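You operate a simulated robot arm through the tools that you are given. There is no shell and no other tool. Be economical: measure what you need, move in short steps, check, and stop when the job is done.

You are at the controls of a simulated robot arm. One attempt, no reset.

Task
Take the steel jug and put it on the tray.

Only the result counts: the job must be done as asked and must still hold three seconds after the hand-in. Knocking over, shifting, dropping, spilling or breaking anything else fails it.

Robot
A 6-joint arm with a two-finger parallel gripper, fixed in place. Base frame: the origin is at the foot of the arm, x ahead of it, y to its left, z up; the work surface is at about z = 850. Lengths are in mm, angles in degrees, forces in N, time in s.
With the tool pointing down near the work surface it reaches from about 240 to 640 mm from the base axis. Its first joint turns from -66.0 to 66.0 degrees. Payload 2.7 kg.
The tool frame sits at the grasp point between the pads (the TCP): z along the fingers, y along the line on which they close. The tips reach 23 mm beyond it. Largest opening 94 mm; finger width 38, thickness 10; the body of the gripper, 54 by 96 mm, starts 39 mm behind the TCP.
Orientation is that of the tool frame in the base frame, as [roll, pitch, yaw] about the fixed x, y, z axes, in that order (R = Rz(yaw) Ry(pitch) Rx(roll)). With the fingers straight down and closing along the base's y, the tool's x points along the base's -x, its y along +y and its z along -z.

Tools
- The arm moves only by the tool apply_moves. Its arguments are lists of equal length, an entry for each row: "dp": the shift along the tool's x, y, z in units of 20 mm (1.0 is 20 mm), a list of three; "dr": the turn, a rotation vector about the tool's x, y, z in units of 8 degrees (1.0 is 8 degrees), a list of three; "grip": the opening in per cent of the stroke, from 0 (shut) to 100 (fully open). In form: {"dp": [[dx, dy, dz], ...], "dr": [[ax, ay, az], ...], "grip": [grip, ...]}. A call has 1 to 8 rows; each row shifts and turns the commanded pose from where the row before left it, along the tool's axes as they then stand. A call with a number of a shift or a turn outside -1 to 1 is refused whole. Rows are played at 5 a second. More than 50 mm and 8.6 degrees between two rows, or a gripper value outside its range, and nothing of the call is played. A pose out of reach is approached as far as the arm can. The call stops where the force on the tool passes 40 N (or 10 N more than at its start, if that is more) or the arm is blocked; 0.2 s more then pass. The fingers move at their own pace (about 45 mm/s each) and stop on an object; they squeeze with about 36 N. The grip force told is the motor's: it shows also when the fingers shut on nothing. Time passes only in rows, and 0.2 s behind the last, so rows that do not move let the fingers close. It gives the time, the measured TCP pose, the force on the tool (base axes), the opening and the grip force at its end, in the units of the frame above (readings bear some noise).
- Cameras (640 x 400 px; columns grow to the right, rows downward): "scene" is fixed at [68.8, -425.8, 1407.5]; the picture's right is [0.85, -0.53, 0.00], its down [-0.28, -0.45, -0.85] and it looks along [0.45, 0.72, -0.53] (base axes); focal length 326 px, centre (320, 200). "wrist" rides on the gripper at [-39, 0, -44] in the tool frame; the picture's right is [0.00, -1.00, 0.00], its down [0.97, 0.00, -0.24] and it looks along [0.24, 0.00, 0.97] (tool axes); focal length 218 px, centre (320, 200). There is no depth. A picture from a camera that has moved, and an enlarged one, comes with that camera's place and axes in the base frame and with its lens.
- capture(camera): a new picture of that camera. No time passes.
- close_up(camera, box): a new picture of the part [left, top, right, bottom] of that camera's present view, enlarged. No time passes.
- hand_in(): hands the job in; it is judged then, once.

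Go step by step. Nothing tells you positions but the pictures and the camera data: compare them with the known pose of the tool, close in by small moves and look again before you grip or let go. The budget is 90 turns and 46 pictures, counting those below and the enlarged ones. Unless the task says otherwise, let go and move clear before handing in, and close with one line.

The tools are called after "Call:" by a JSON object that holds its "method" and its "body". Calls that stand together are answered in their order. apply_moves: Moves the arm, as the interface text tells. Its arguments: {"type":"object","properties":{"dp":{"type":"array"},"dr":{"type":"array"},"grip":{"type":"array"}},"required":["dp","dr","grip"]} The other tools are called the same way: capture (camera) takes a picture; close_up (camera, box) takes an enlarged picture of a part of a camera's view; hand_in () hands the job in.

At the start:

```text
time_s: 0.0
position: [464.4, 134.0, 1096.5]
ee_rot: [180.0, 0.0, 180.0]
ft_force: [0.1, -0.4, 0.5]
opening: 93.6
finger_force: 0.2
```

scene: 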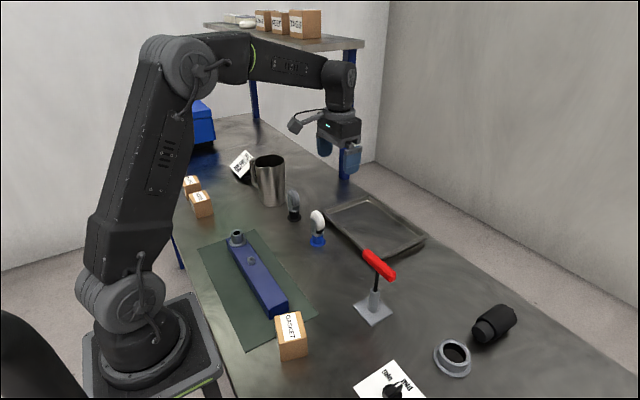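
wrist: 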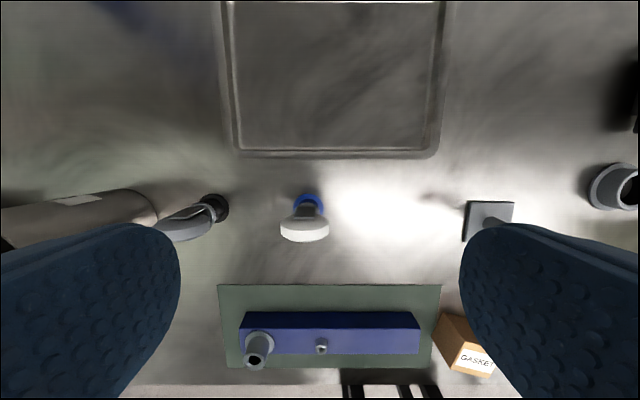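

The steel jug stands at the back left, near the labelled card, and the tray is ahead of the arm. I'll look at both more closely before measuring.

Call:
{"method": "close_up", "body": {"camera": "scene", "box": [220, 130, 348, 210]}}

Call:
{"method": "close_up", "body": {"camera": "scene", "box": [270, 170, 446, 280]}}

```text
5.00 times, centred on (284, 170) of scene
camera zoom: at [68.8, -425.8, 1407.5], right [0.85, -0.53, 0.0], down [-0.28, -0.45, -0.85], along [0.45, 0.72, -0.53], focal length 1632 px, centre (500, 350)
```

zoom: 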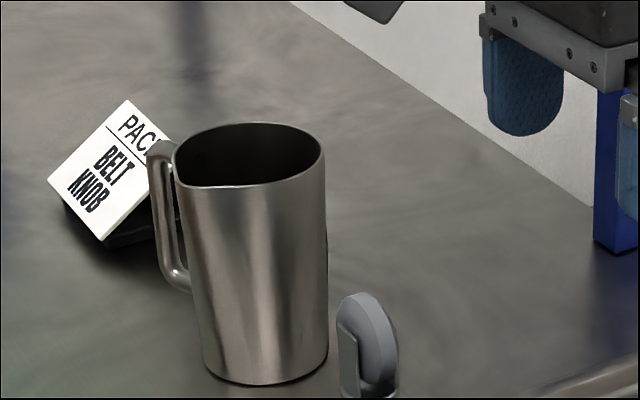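

```text
3.64 times, centred on (358, 225) of scene
camera zoom: at [68.8, -425.8, 1407.5], right [0.85, -0.53, 0.0], down [-0.28, -0.45, -0.85], along [0.45, 0.72, -0.53], focal length 1187 px, centre (182, 109)
```

zoom: 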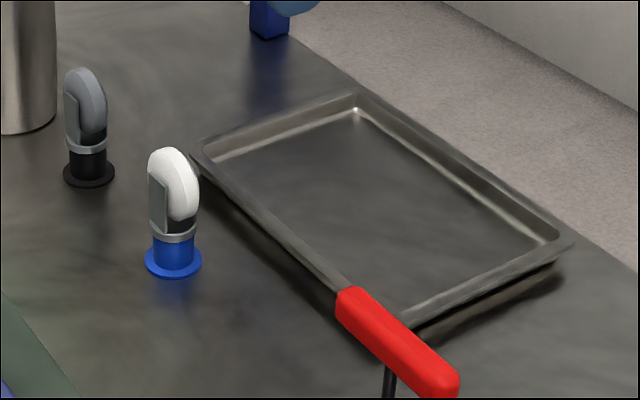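

The jug base is at about (414, 411), with its rim at z ≈ 988 and about 85–90 mm across. The tray centre is about (585, 122). I'll move x back first, then swing towards the jug while staying high, to look at it from above.

Call:
{"method": "apply_moves", "body": {"dp": [[1, 0, -0.5], [1, 0, -0.5], [1, 1, -0.5], [0.5, 1, -0.5], [0, 1, 0], [0, 1, 0], [0, 1, 0], [0, 1, 0]], "dr": [[0, 0, 0], [0, 0, 0], [0, 0, 0], [0, 0, 0], [0, 0, 0], [0, 0, 0], [0, 0, 0], [0, 0, 0]], "grip": [100, 100, 100, 100, 100, 100, 100, 100]}}

Call:
{"method": "apply_moves", "body": {"dp": [[0, 1, 0], [0, 1, 0], [0, 1, 0], [0, 1, 0], [0, 1, 0]], "dr": [[0, 0, 0], [0, 0, 0], [0, 0, 0], [0, 0, 0], [0, 0, 0]], "grip": [100, 100, 100, 100, 100]}}

Call:
{"method": "capture", "body": {"camera": "wrist"}}

Call:
{"method": "capture", "body": {"camera": "scene"}}

```text
time_s: 1.8
position: [394.5, 254.3, 1136.6]
ee_rot: [-180.0, 0.0, -180.0]
ft_force: [-0.2, -0.4, 0.7]
opening: 93.9
finger_force: 0.1
```

```text
time_s: 3.0
position: [394.7, 352.4, 1135.4]
ee_rot: [180.0, 0.0, 179.9]
ft_force: [0.9, -0.3, 0.2]
opening: 94.0
finger_force: 0.0
```

```text
41 pictures are left
camera wrist: at [433.9, 353.8, 1180.0], right [0.0, -1.0, 0.0], down [-0.97, 0.0, 0.24], along [-0.24, 0.0, -0.97], focal length 218 px, centre (320, 200)
```

wrist: 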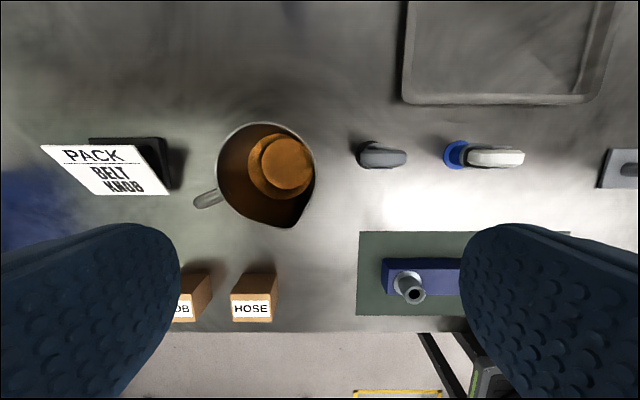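

```text
40 pictures are left
```

scene: 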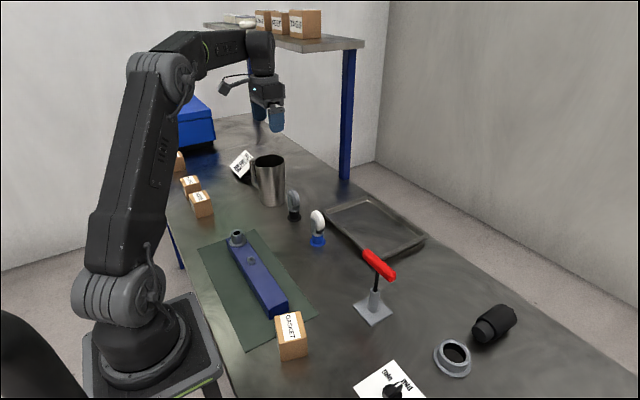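

The jug's spout and handle show clearly from above, and there seems to be something brown inside. I'll enlarge that part.

Call:
{"method": "close_up", "body": {"camera": "wrist", "box": [180, 105, 340, 245]}}

```text
2.86 times, centred on (260, 175) of wrist
camera zoom: at [433.9, 353.8, 1180.0], right [0.0, -1.0, 0.0], down [-0.97, 0.0, 0.24], along [-0.24, 0.0, -0.97], focal length 624 px, centre (491, 271)
```

zoom: 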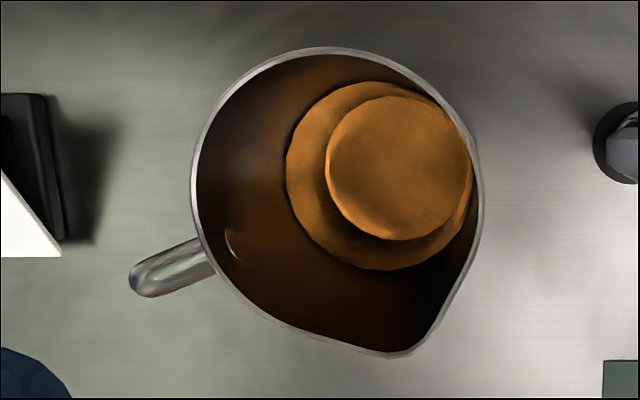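

The jug holds something brown, so I'll keep it level. The spout points to a heading of about 196° and the handle to about 112°. Closing along a heading of about 62° clears both, so I'll centre above the jug and turn the tool.

Call:
{"method": "apply_moves", "body": {"dp": [[-0.4, 0.8, 0], [-0.37, 0.8, 0], [0, 0.8, 0], [0, 0, 0], [0, 0, 0], [0, 0, 0], [0, 0, 0], [0, 0, 0]], "dr": [[0, 0, 0], [0, 0, 0], [0, 0, 0], [0, 0, 0.875], [0, 0, 0.875], [0, 0, 0.875], [0, 0, 0.875], [0, 0, 0]], "grip": [100, 100, 100, 100, 100, 100, 100, 100]}}

Call:
{"method": "capture", "body": {"camera": "wrist"}}

Call:
{"method": "close_up", "body": {"camera": "wrist", "box": [240, 120, 400, 220]}}

Call:
{"method": "close_up", "body": {"camera": "scene", "box": [220, 90, 348, 210]}}

```text
time_s: 4.8
position: [410.2, 402.9, 1134.6]
ee_rot: [179.9, 0.0, 151.8]
ft_force: [-0.6, 0.0, 0.4]
opening: 93.8
finger_force: 0.0
```

```text
38 pictures are left
camera wrist: at [445.0, 384.3, 1180.7], right [-0.47, -0.88, 0.0], down [-0.86, 0.46, 0.24], along [-0.21, 0.11, -0.97], focal length 218 px, centre (320, 200)
```

wrist: 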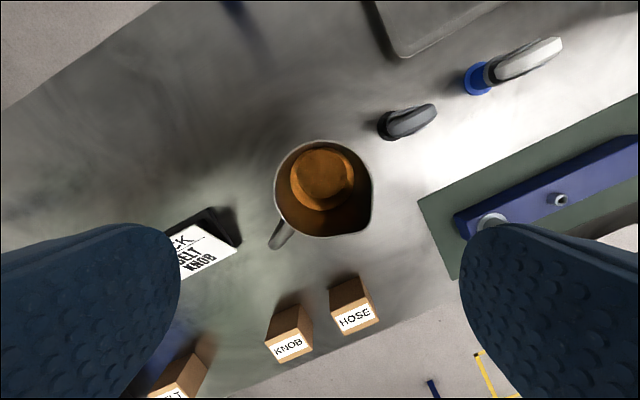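

```text
4.00 times, centred on (320, 170) of wrist
camera zoom: at [445.0, 384.3, 1180.7], right [-0.47, -0.88, 0.0], down [-0.86, 0.46, 0.24], along [-0.21, 0.11, -0.97], focal length 873 px, centre (320, 320)
```

zoom: 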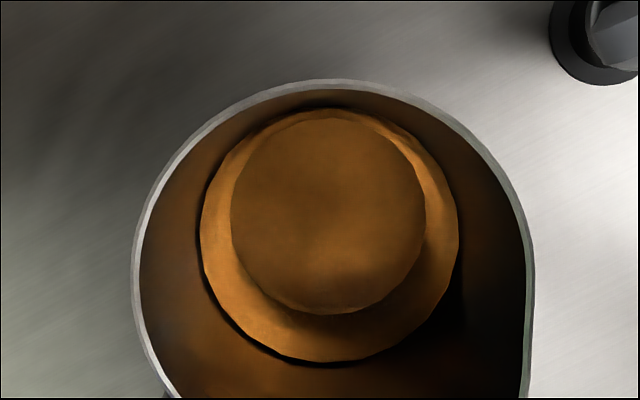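

```text
3.33 times, centred on (284, 150) of scene
camera zoom: at [68.8, -425.8, 1407.5], right [0.85, -0.53, 0.0], down [-0.28, -0.45, -0.85], along [0.45, 0.72, -0.53], focal length 1088 px, centre (440, 367)
```

zoom: 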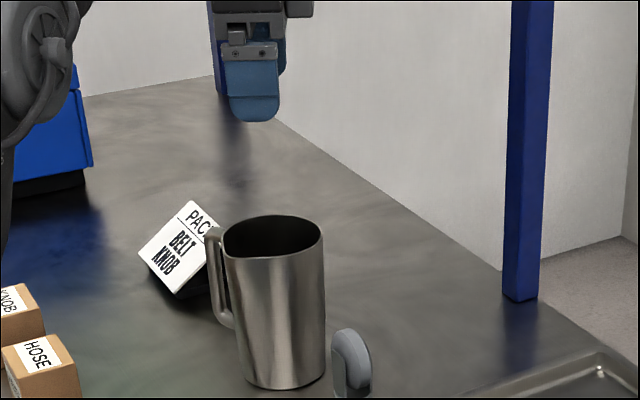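

There's a brown object inside the jug. The gripper is nearly centred: the jug sits about 3 mm towards tool −y, and the rim is about 89 mm wide at z ≈ 990. I'll correct that, turn 4° back to clear the spout and go down to just above the rim.

Call:
{"method": "apply_moves", "body": {"dp": [[-0.06, -0.145, 0], [0, 0, 0.9], [0, 0, 0.9], [0, 0, 0.9], [0, 0, 0.9], [0, 0, 0.6], [0, 0, 0.3], [0, 0, 0]], "dr": [[0, 0, -0.5], [0, 0, 0], [0, 0, 0], [0, 0, 0], [0, 0, 0], [0, 0, 0], [0, 0, 0], [0, 0, 0]], "grip": [100, 100, 100, 100, 100, 100, 100, 100]}}

Call:
{"method": "capture", "body": {"camera": "wrist"}}

Call:
{"method": "close_up", "body": {"camera": "scene", "box": [220, 90, 348, 210]}}

```text
time_s: 6.6
position: [410.1, 399.1, 1046.7]
ee_rot: [-180.0, -0.1, 156.0]
ft_force: [-0.1, -0.1, -0.9]
opening: 94.2
finger_force: 0.1
```

```text
35 pictures are left
camera wrist: at [445.8, 383.9, 1090.6], right [-0.41, -0.91, 0.0], down [-0.89, 0.39, 0.24], along [-0.22, 0.1, -0.97], focal length 218 px, centre (320, 200)
```

wrist: 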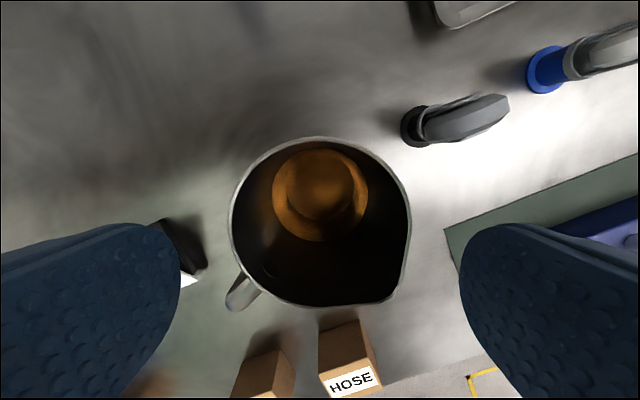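

```text
3.33 times, centred on (284, 150) of scene
camera zoom: at [68.8, -425.8, 1407.5], right [0.85, -0.53, 0.0], down [-0.28, -0.45, -0.85], along [0.45, 0.72, -0.53], focal length 1088 px, centre (440, 367)
```

zoom: 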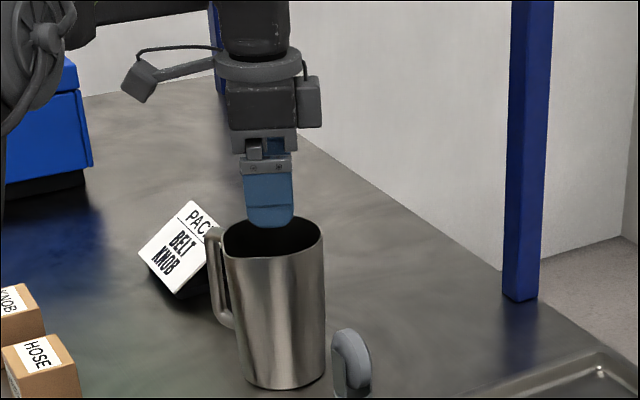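

The jug is centred in columns, but its rim of roughly 90 mm leaves very little clearance in the 94 mm opening. I'll go down until the fingertips are just above the rim and compare them directly.

Call:
{"method": "apply_moves", "body": {"dp": [[0, 0, 0.7], [0, 0, 0.7], [0, 0, 0]], "dr": [[0, 0, 0], [0, 0, 0], [0, 0, 0]], "grip": [100, 100, 100]}}

Call:
{"method": "close_up", "body": {"camera": "wrist", "box": [160, 130, 480, 330]}}

Call:
{"method": "close_up", "body": {"camera": "scene", "box": [236, 130, 316, 210]}}

```text
time_s: 7.4
position: [409.4, 400.2, 1017.7]
ee_rot: [-180.0, 0.1, 156.0]
ft_force: [0.1, 0.8, 0.4]
opening: 93.9
finger_force: 0.0
```

```text
2.00 times, centred on (320, 230) of wrist
camera zoom: at [445.9, 384.6, 1063.0], right [-0.41, -0.91, 0.0], down [-0.89, 0.39, 0.24], along [-0.22, 0.1, -0.97], focal length 436 px, centre (320, 140)
```

zoom: 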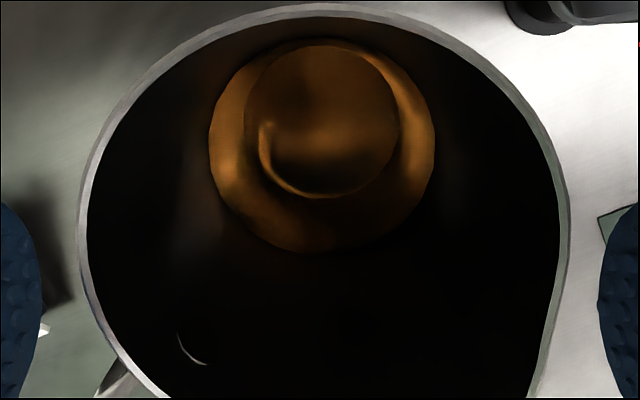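

```text
5.00 times, centred on (276, 170) of scene
camera zoom: at [68.8, -425.8, 1407.5], right [0.85, -0.53, 0.0], down [-0.28, -0.45, -0.85], along [0.45, 0.72, -0.53], focal length 1632 px, centre (540, 350)
```

zoom: 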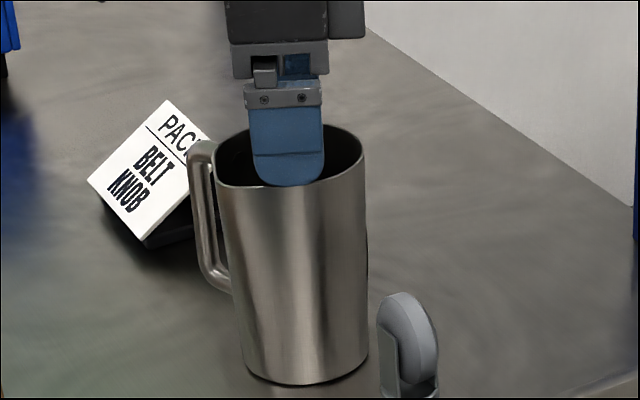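

The rim is about 89–90 mm wide and within 1 mm of centre, so the fingers should just pass. I'll shift 0.8 mm and creep down past the rim, watching the force.

Call:
{"method": "apply_moves", "body": {"dp": [[0, -0.04, 0], [0, 0, 0.15], [0, 0, 0.15], [0, 0, 0.1], [0, 0, 0]], "dr": [[0, 0, 0], [0, 0, 0], [0, 0, 0], [0, 0, 0], [0, 0, 0]], "grip": [100, 100, 100, 100, 100]}}

Call:
{"method": "close_up", "body": {"camera": "wrist", "box": [160, 150, 480, 350]}}

```text
time_s: 8.6
position: [408.7, 397.9, 1009.3]
ee_rot: [180.0, 0.0, 156.0]
ft_force: [-0.7, 0.1, 0.3]
opening: 93.8
finger_force: 0.1
```

```text
2.00 times, centred on (320, 250) of wrist
camera zoom: at [445.4, 383.2, 1054.4], right [-0.41, -0.91, 0.0], down [-0.89, 0.39, 0.24], along [-0.22, 0.1, -0.97], focal length 436 px, centre (320, 100)
```

zoom: 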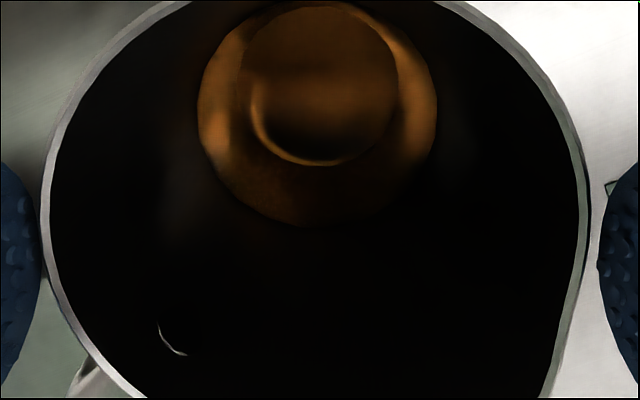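

The fingertips seem to be level with or slightly below the rim with no contact, and the jug is now about 0.8 mm towards tool +y. I'll shift back by that and keep going down gently.

Call:
{"method": "apply_moves", "body": {"dp": [[0, 0.04, 0], [0, 0, 0], [0, 0, 0.15], [0, 0, 0.15], [0, 0, 0.2], [0, 0, 0]], "dr": [[0, 0, 0], [0, 0, 0], [0, 0, 0], [0, 0, 0], [0, 0, 0], [0, 0, 0]], "grip": [100, 100, 100, 100, 100, 100]}}

Call:
{"method": "capture", "body": {"camera": "wrist"}}

Call:
{"method": "close_up", "body": {"camera": "scene", "box": [236, 130, 316, 210]}}

```text
time_s: 10.0
position: [408.9, 398.1, 1000.2]
ee_rot: [180.0, 0.0, 155.9]
ft_force: [0.6, 0.2, 0.5]
opening: 94.0
finger_force: 0.1
```

```text
30 pictures are left
camera wrist: at [445.3, 383.1, 1044.9], right [-0.41, -0.91, 0.0], down [-0.89, 0.39, 0.24], along [-0.22, 0.1, -0.97], focal length 218 px, centre (320, 200)
```

wrist: 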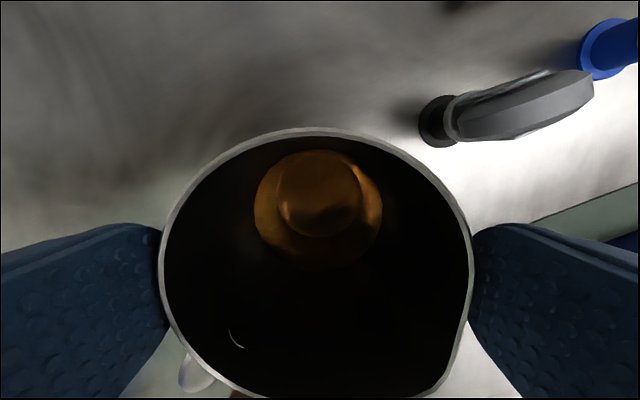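

```text
5.00 times, centred on (276, 170) of scene
camera zoom: at [68.8, -425.8, 1407.5], right [0.85, -0.53, 0.0], down [-0.28, -0.45, -0.85], along [0.45, 0.72, -0.53], focal length 1632 px, centre (540, 350)
```

zoom: 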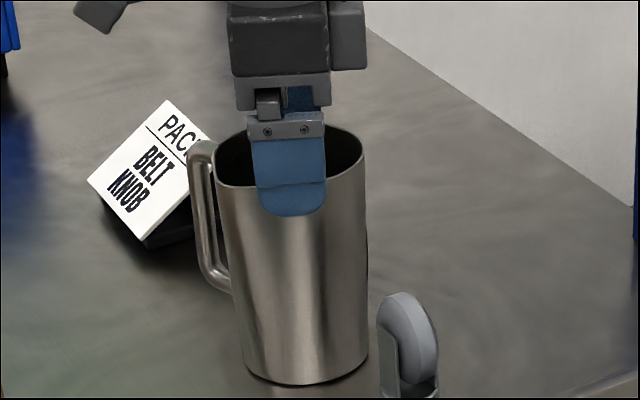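

Both fingers are now outside the rim, straddling the jug without contact. I'll go about 34 mm deeper.

Call:
{"method": "apply_moves", "body": {"dp": [[0, 0, 0.3], [0, 0, 0.3], [0, 0, 0.3], [0, 0, 0.3], [0, 0, 0.3], [0, 0, 0.2], [0, 0, 0]], "dr": [[0, 0, 0], [0, 0, 0], [0, 0, 0], [0, 0, 0], [0, 0, 0], [0, 0, 0], [0, 0, 0]], "grip": [100, 100, 100, 100, 100, 100, 100]}}

Call:
{"method": "capture", "body": {"camera": "wrist"}}

```text
time_s: 11.6
position: [409.6, 398.4, 964.7]
ee_rot: [-180.0, 0.0, 156.1]
ft_force: [0.0, 0.2, 0.6]
opening: 94.0
finger_force: 0.0
```

```text
28 pictures are left
camera wrist: at [445.7, 383.7, 1010.5], right [-0.41, -0.91, 0.0], down [-0.89, 0.39, 0.24], along [-0.22, 0.1, -0.97], focal length 218 px, centre (320, 200)
```

wrist: 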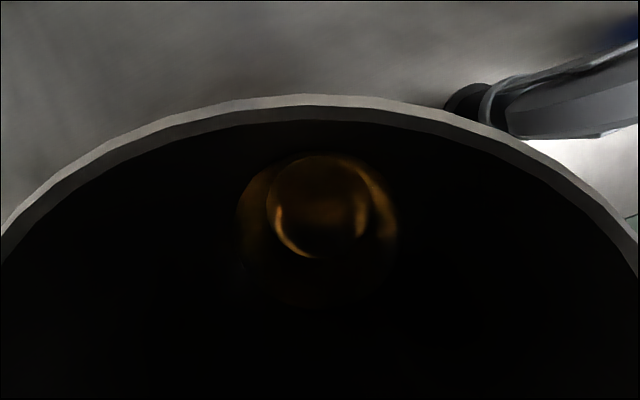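

I'm at depth with no contact. Now I'll close on the body.

Call:
{"method": "apply_moves", "body": {"dp": [[0, 0, 0], [0, 0, 0], [0, 0, 0], [0, 0, 0]], "dr": [[0, 0, 0], [0, 0, 0], [0, 0, 0], [0, 0, 0]], "grip": [85, 75, 70, 70]}}

```text
time_s: 12.6
position: [409.2, 398.8, 965.8]
ee_rot: [180.0, 0.1, 156.0]
ft_force: [-0.2, 0.7, 0.9]
opening: 88.0
finger_force: 36.1
```

The jug is gripped at an opening of 88 mm with 36 N. I'll lift a little and check.

Call:
{"method": "apply_moves", "body": {"dp": [[0, 0, -0.2], [0, 0, -0.3], [0, 0, -0.5], [0, 0, 0]], "dr": [[0, 0, 0], [0, 0, 0], [0, 0, 0], [0, 0, 0]], "grip": [60, 60, 60, 60]}}

Call:
{"method": "close_up", "body": {"camera": "scene", "box": [220, 90, 348, 210]}}

```text
time_s: 13.6
position: [409.8, 399.5, 986.2]
ee_rot: [-179.9, 0.0, 156.0]
ft_force: [-1.2, -0.9, -4.1]
opening: 88.0
finger_force: 35.8
```

```text
3.33 times, centred on (284, 150) of scene
camera zoom: at [68.8, -425.8, 1407.5], right [0.85, -0.53, 0.0], down [-0.28, -0.45, -0.85], along [0.45, 0.72, -0.53], focal length 1088 px, centre (440, 367)
```

zoom: 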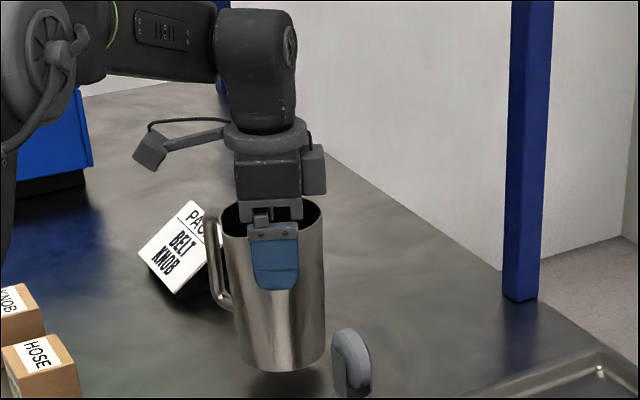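

The jug is held upright and weighs about half a kilo. I'll raise it well clear, go straight in −y away from the shelf, then diagonally towards the tray.

Call:
{"method": "apply_moves", "body": {"dp": [[0, 0, -0.7], [0, 0, -0.9], [0, 0, -0.9], [0, 0, -0.9], [0, 0, -0.7], [0, 0, -0.4], [0, 0, 0]], "dr": [[0, 0, 0], [0, 0, 0], [0, 0, 0], [0, 0, 0], [0, 0, 0], [0, 0, 0], [0, 0, 0]], "grip": [60, 60, 60, 60, 60, 60, 60]}}

Call:
{"method": "apply_moves", "body": {"dp": [[-0.2, -0.45, 0], [-0.4, -0.9, 0], [-0.43, -0.96, 0], [-0.43, -0.96, 0], [-0.43, -0.96, 0], [-0.43, -0.96, 0], [-0.4, -0.9, 0], [-0.3, -0.7, 0]], "dr": [[0, 0, 0], [0, 0, 0], [0, 0, 0], [0, 0, 0], [0, 0, 0], [0, 0, 0], [0, 0, 0], [0, 0, 0]], "grip": [60, 60, 60, 60, 60, 60, 60, 60]}}

Call:
{"method": "capture", "body": {"camera": "scene"}}

```text
time_s: 15.2
position: [409.3, 397.5, 1076.9]
ee_rot: [180.0, 0.0, 155.9]
ft_force: [1.0, 0.0, -4.4]
opening: 88.2
finger_force: 36.6
```

```text
time_s: 17.0
position: [410.4, 252.5, 1077.4]
ee_rot: [-180.0, 0.0, 156.0]
ft_force: [-0.6, -0.7, -4.1]
opening: 88.2
finger_force: 35.8
```

```text
26 pictures are left
```

scene: 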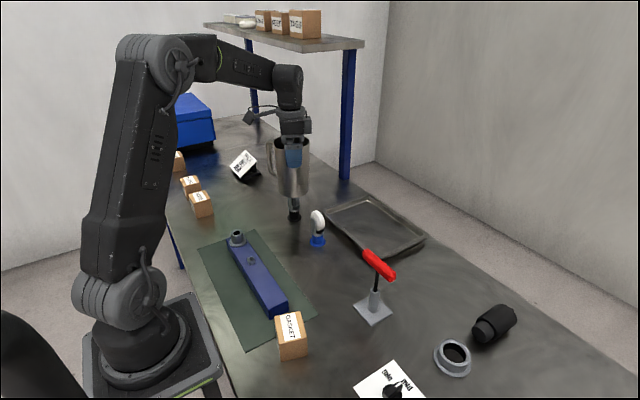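

The jug is clear. Next is the diagonal move to above the tray at about (575, 115).

Call:
{"method": "apply_moves", "body": {"dp": [[-0.5, -0.14, 0], [-0.9, -0.25, 0], [-0.95, -0.27, 0], [-0.95, -0.27, 0], [-0.95, -0.27, 0], [-0.95, -0.27, 0], [-0.9, -0.25, 0]], "dr": [[0, 0, 0], [0, 0, 0], [0, 0, 0], [0, 0, 0], [0, 0, 0], [0, 0, 0], [0, 0, 0]], "grip": [60, 60, 60, 60, 60, 60, 60]}}

Call:
{"method": "apply_moves", "body": {"dp": [[-0.9, -0.25, 0], [-0.95, -0.27, 0], [-0.95, -0.27, 0], [-0.9, -0.25, 0], [-0.5, -0.14, 0], [0, 0, 0]], "dr": [[0, 0, 0], [0, 0, 0], [0, 0, 0], [0, 0, 0], [0, 0, 0], [0, 0, 0]], "grip": [60, 60, 60, 60, 60, 60]}}

Call:
{"method": "capture", "body": {"camera": "scene"}}

Call:
{"method": "capture", "body": {"camera": "wrist"}}

```text
time_s: 18.6
position: [509.9, 168.8, 1074.8]
ee_rot: [180.0, 0.0, 155.9]
ft_force: [-0.6, 0.2, -4.7]
opening: 88.0
finger_force: 36.4
```

```text
time_s: 20.0
position: [575.2, 113.5, 1076.0]
ee_rot: [-179.9, 0.1, 156.0]
ft_force: [0.0, -0.3, -5.1]
opening: 88.0
finger_force: 36.1
```

```text
25 pictures are left
```

scene: 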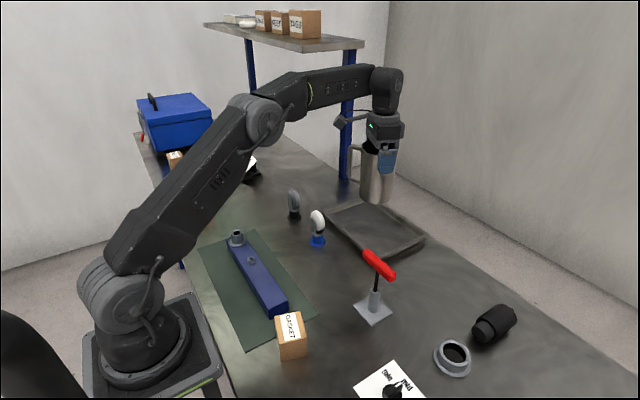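

```text
24 pictures are left
camera wrist: at [611.6, 98.6, 1120.6], right [-0.41, -0.91, 0.0], down [-0.89, 0.4, 0.24], along [-0.22, 0.1, -0.97], focal length 218 px, centre (320, 200)
```

wrist: 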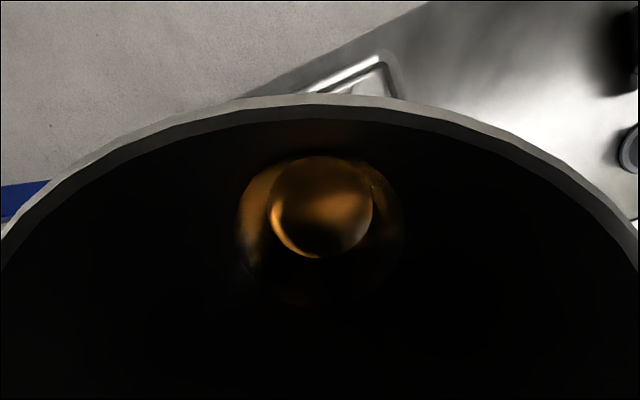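

The jug is over the middle of the tray. I'll lower it most of the way and check.

Call:
{"method": "apply_moves", "body": {"dp": [[0, 0, 0.6], [0, 0, 0.8], [0, 0, 0.8], [0, 0, 0.8], [0, 0, 0.6], [0, 0, 0.4], [0, 0, 0]], "dr": [[0, 0, 0], [0, 0, 0], [0, 0, 0], [0, 0, 0], [0, 0, 0], [0, 0, 0], [0, 0, 0]], "grip": [60, 60, 60, 60, 60, 60, 60]}}

Call:
{"method": "close_up", "body": {"camera": "scene", "box": [300, 130, 460, 270]}}

```text
time_s: 21.6
position: [575.1, 114.7, 996.0]
ee_rot: [180.0, 0.1, 156.0]
ft_force: [-0.5, 0.5, -4.6]
opening: 87.9
finger_force: 35.8
```

```text
2.86 times, centred on (380, 200) of scene
camera zoom: at [68.9, -425.8, 1407.5], right [0.85, -0.53, 0.0], down [-0.28, -0.45, -0.85], along [0.45, 0.72, -0.53], focal length 932 px, centre (149, 200)
```

zoom: 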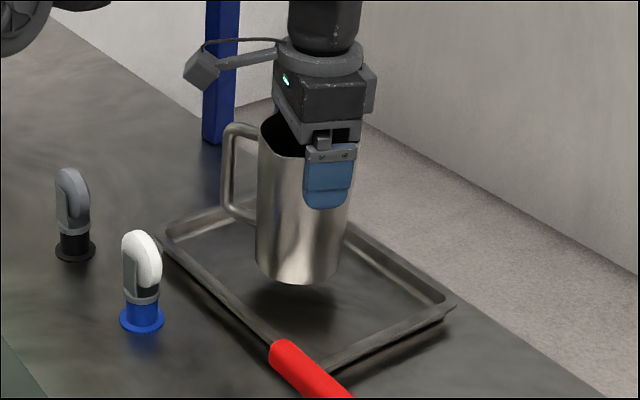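

The jug hangs over the tray interior with about 20 mm to go. I'll creep down and watch the vertical force.

Call:
{"method": "apply_moves", "body": {"dp": [[0, 0, 0.2], [0, 0, 0.2], [0, 0, 0.15], [0, 0, 0.15], [0, 0, 0.1], [0, 0, 0]], "dr": [[0, 0, 0], [0, 0, 0], [0, 0, 0], [0, 0, 0], [0, 0, 0], [0, 0, 0]], "grip": [60, 60, 60, 60, 60, 60]}}

```text
time_s: 23.0
position: [574.8, 113.2, 980.0]
ee_rot: [-180.0, 0.0, 156.1]
ft_force: [-0.1, -0.1, -4.1]
opening: 87.9
finger_force: 35.7
```

There's no contact yet, so I'll take smaller steps.

Call:
{"method": "apply_moves", "body": {"dp": [[0, 0, 0.1], [0, 0, 0.1], [0, 0, 0.05], [0, 0, 0]], "dr": [[0, 0, 0], [0, 0, 0], [0, 0, 0], [0, 0, 0]], "grip": [60, 60, 60, 60]}}

Call:
{"method": "apply_moves", "body": {"dp": [[0, 0, 0.05], [0, 0, 0.05], [0, 0, 0]], "dr": [[0, 0, 0], [0, 0, 0], [0, 0, 0]], "grip": [60, 60, 60]}}

Call:
{"method": "close_up", "body": {"camera": "scene", "box": [300, 130, 460, 270]}}

```text
time_s: 24.0
position: [573.9, 113.1, 975.1]
ee_rot: [179.9, 0.0, 156.0]
ft_force: [0.1, 0.7, -3.6]
opening: 87.8
finger_force: 36.0
```

```text
time_s: 24.8
position: [573.9, 112.2, 973.1]
ee_rot: [179.9, -0.1, 156.0]
ft_force: [-0.8, -0.6, -5.0]
opening: 88.0
finger_force: 36.7
```

```text
2.86 times, centred on (380, 200) of scene
camera zoom: at [68.9, -425.8, 1407.5], right [0.85, -0.53, 0.0], down [-0.28, -0.45, -0.85], along [0.45, 0.72, -0.53], focal length 932 px, centre (149, 200)
```

zoom: 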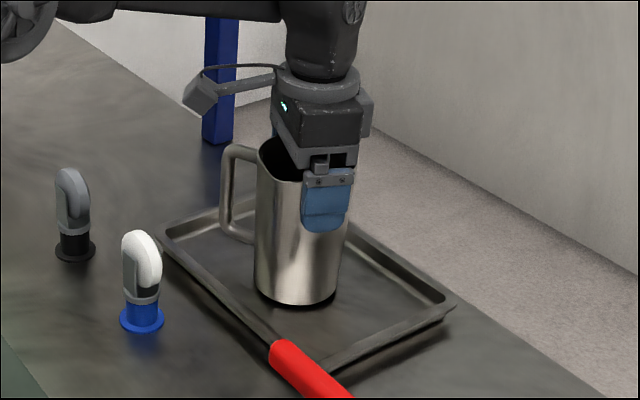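

The base is very near the tray floor. I'll keep creeping 1 mm at a time.

Call:
{"method": "apply_moves", "body": {"dp": [[0, 0, 0.05], [0, 0, 0.05], [0, 0, 0]], "dr": [[0, 0, 0], [0, 0, 0], [0, 0, 0]], "grip": [60, 60, 60]}}

Call:
{"method": "apply_moves", "body": {"dp": [[0, 0, 0.05], [0, 0, 0]], "dr": [[0, 0, 0], [0, 0, 0]], "grip": [60, 60]}}

```text
time_s: 25.6
position: [573.6, 114.1, 970.6]
ee_rot: [179.9, 0.0, 156.0]
ft_force: [0.0, 0.0, -3.7]
opening: 87.9
finger_force: 35.3
```

```text
time_s: 26.2
position: [574.5, 114.2, 968.9]
ee_rot: [180.0, 0.0, 156.1]
ft_force: [0.3, 0.5, -3.7]
opening: 88.1
finger_force: 36.1
```

Call:
{"method": "apply_moves", "body": {"dp": [[0, 0, 0.05], [0, 0, 0]], "dr": [[0, 0, 0], [0, 0, 0]], "grip": [60, 60]}}

Call:
{"method": "apply_moves", "body": {"dp": [[0, 0, 0.05], [0, 0, 0]], "dr": [[0, 0, 0], [0, 0, 0]], "grip": [60, 60]}}

```text
time_s: 26.8
position: [574.0, 114.5, 970.7]
ee_rot: [-180.0, 0.0, 155.9]
ft_force: [-2.8, 1.1, 2.0]
opening: 87.9
finger_force: 36.0
```

```text
time_s: 27.4
position: [573.7, 113.7, 970.4]
ee_rot: [179.9, 0.1, 156.0]
ft_force: [-3.9, 0.7, 11.7]
opening: 87.9
finger_force: 35.7
```

The jug has landed, since the vertical force has turned upward. I'll ease off slightly, then open.

Call:
{"method": "apply_moves", "body": {"dp": [[0, 0, -0.04], [0, 0, 0], [0, 0, 0], [0, 0, 0], [0, 0, 0]], "dr": [[0, 0, 0], [0, 0, 0], [0, 0, 0], [0, 0, 0], [0, 0, 0]], "grip": [60, 60, 100, 100, 100]}}

Call:
{"method": "capture", "body": {"camera": "wrist"}}

Call:
{"method": "close_up", "body": {"camera": "scene", "box": [300, 130, 460, 270]}}

```text
time_s: 28.6
position: [573.4, 113.8, 969.0]
ee_rot: [180.0, 0.0, 156.0]
ft_force: [-0.2, 0.7, -0.2]
opening: 94.1
finger_force: 0.2
```

```text
21 pictures are left
camera wrist: at [610.4, 97.5, 1013.8], right [-0.41, -0.91, 0.0], down [-0.89, 0.39, 0.24], along [-0.22, 0.1, -0.97], focal length 218 px, centre (320, 200)
```

wrist: 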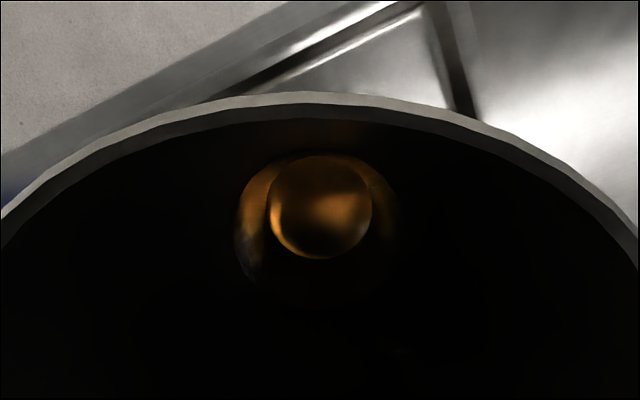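

```text
2.86 times, centred on (380, 200) of scene
camera zoom: at [68.8, -425.8, 1407.5], right [0.85, -0.53, 0.0], down [-0.28, -0.45, -0.85], along [0.45, 0.72, -0.53], focal length 932 px, centre (149, 200)
```

zoom: 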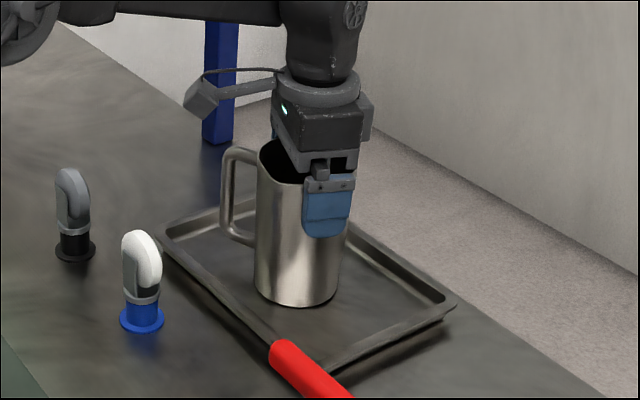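

The jug stands on the tray and the fingers are open on both sides. I'll rise straight up, slowly at first.

Call:
{"method": "apply_moves", "body": {"dp": [[0, 0, -0.2], [0, 0, -0.3], [0, 0, -0.4], [0, 0, -0.5], [0, 0, -0.6], [0, 0, -0.6], [0, 0, -0.6], [0, 0, 0]], "dr": [[0, 0, 0], [0, 0, 0], [0, 0, 0], [0, 0, 0], [0, 0, 0], [0, 0, 0], [0, 0, 0], [0, 0, 0]], "grip": [100, 100, 100, 100, 100, 100, 100, 100]}}

Call:
{"method": "apply_moves", "body": {"dp": [[0, 0, -0.8], [0, 0, -0.8], [0, 0, -0.8], [0, 0, 0]], "dr": [[0, 0, 0], [0, 0, 0], [0, 0, 0], [0, 0, 0]], "grip": [100, 100, 100, 100]}}

Call:
{"method": "capture", "body": {"camera": "wrist"}}

Call:
{"method": "capture", "body": {"camera": "scene"}}

```text
time_s: 30.4
position: [574.1, 112.2, 1031.8]
ee_rot: [180.0, -0.1, 156.1]
ft_force: [0.1, 1.0, 0.0]
opening: 93.9
finger_force: 0.2
```

```text
time_s: 31.4
position: [573.4, 114.5, 1080.7]
ee_rot: [-179.9, 0.0, 156.0]
ft_force: [-0.2, 0.2, 0.1]
opening: 93.9
finger_force: 0.1
```

```text
19 pictures are left
camera wrist: at [609.3, 98.9, 1126.2], right [-0.41, -0.91, 0.0], down [-0.89, 0.39, 0.24], along [-0.22, 0.1, -0.97], focal length 218 px, centre (320, 200)
```

wrist: 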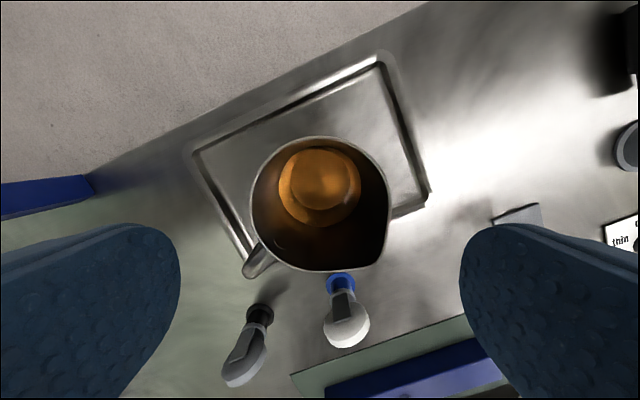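

```text
18 pictures are left
```

scene: 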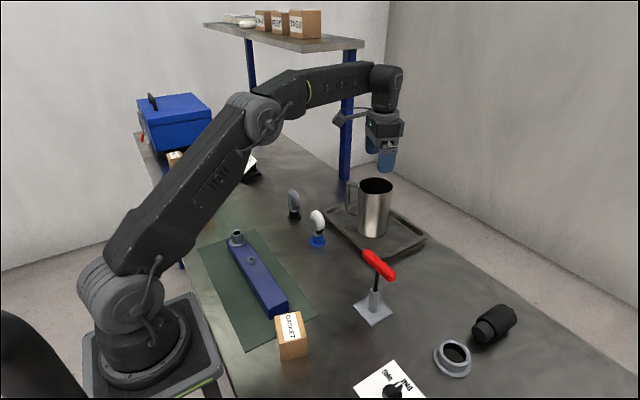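

The jug stands upright in the tray with its contents still inside. Nothing else has moved and the gripper is clear, so I'll hand in.

Call:
{"method": "hand_in", "body": {}}

```text
The job is handed in.
```

The steel jug is standing upright on the tray with its contents inside; the gripper is open and clear, nothing else appeared to move, and the job is handed in.
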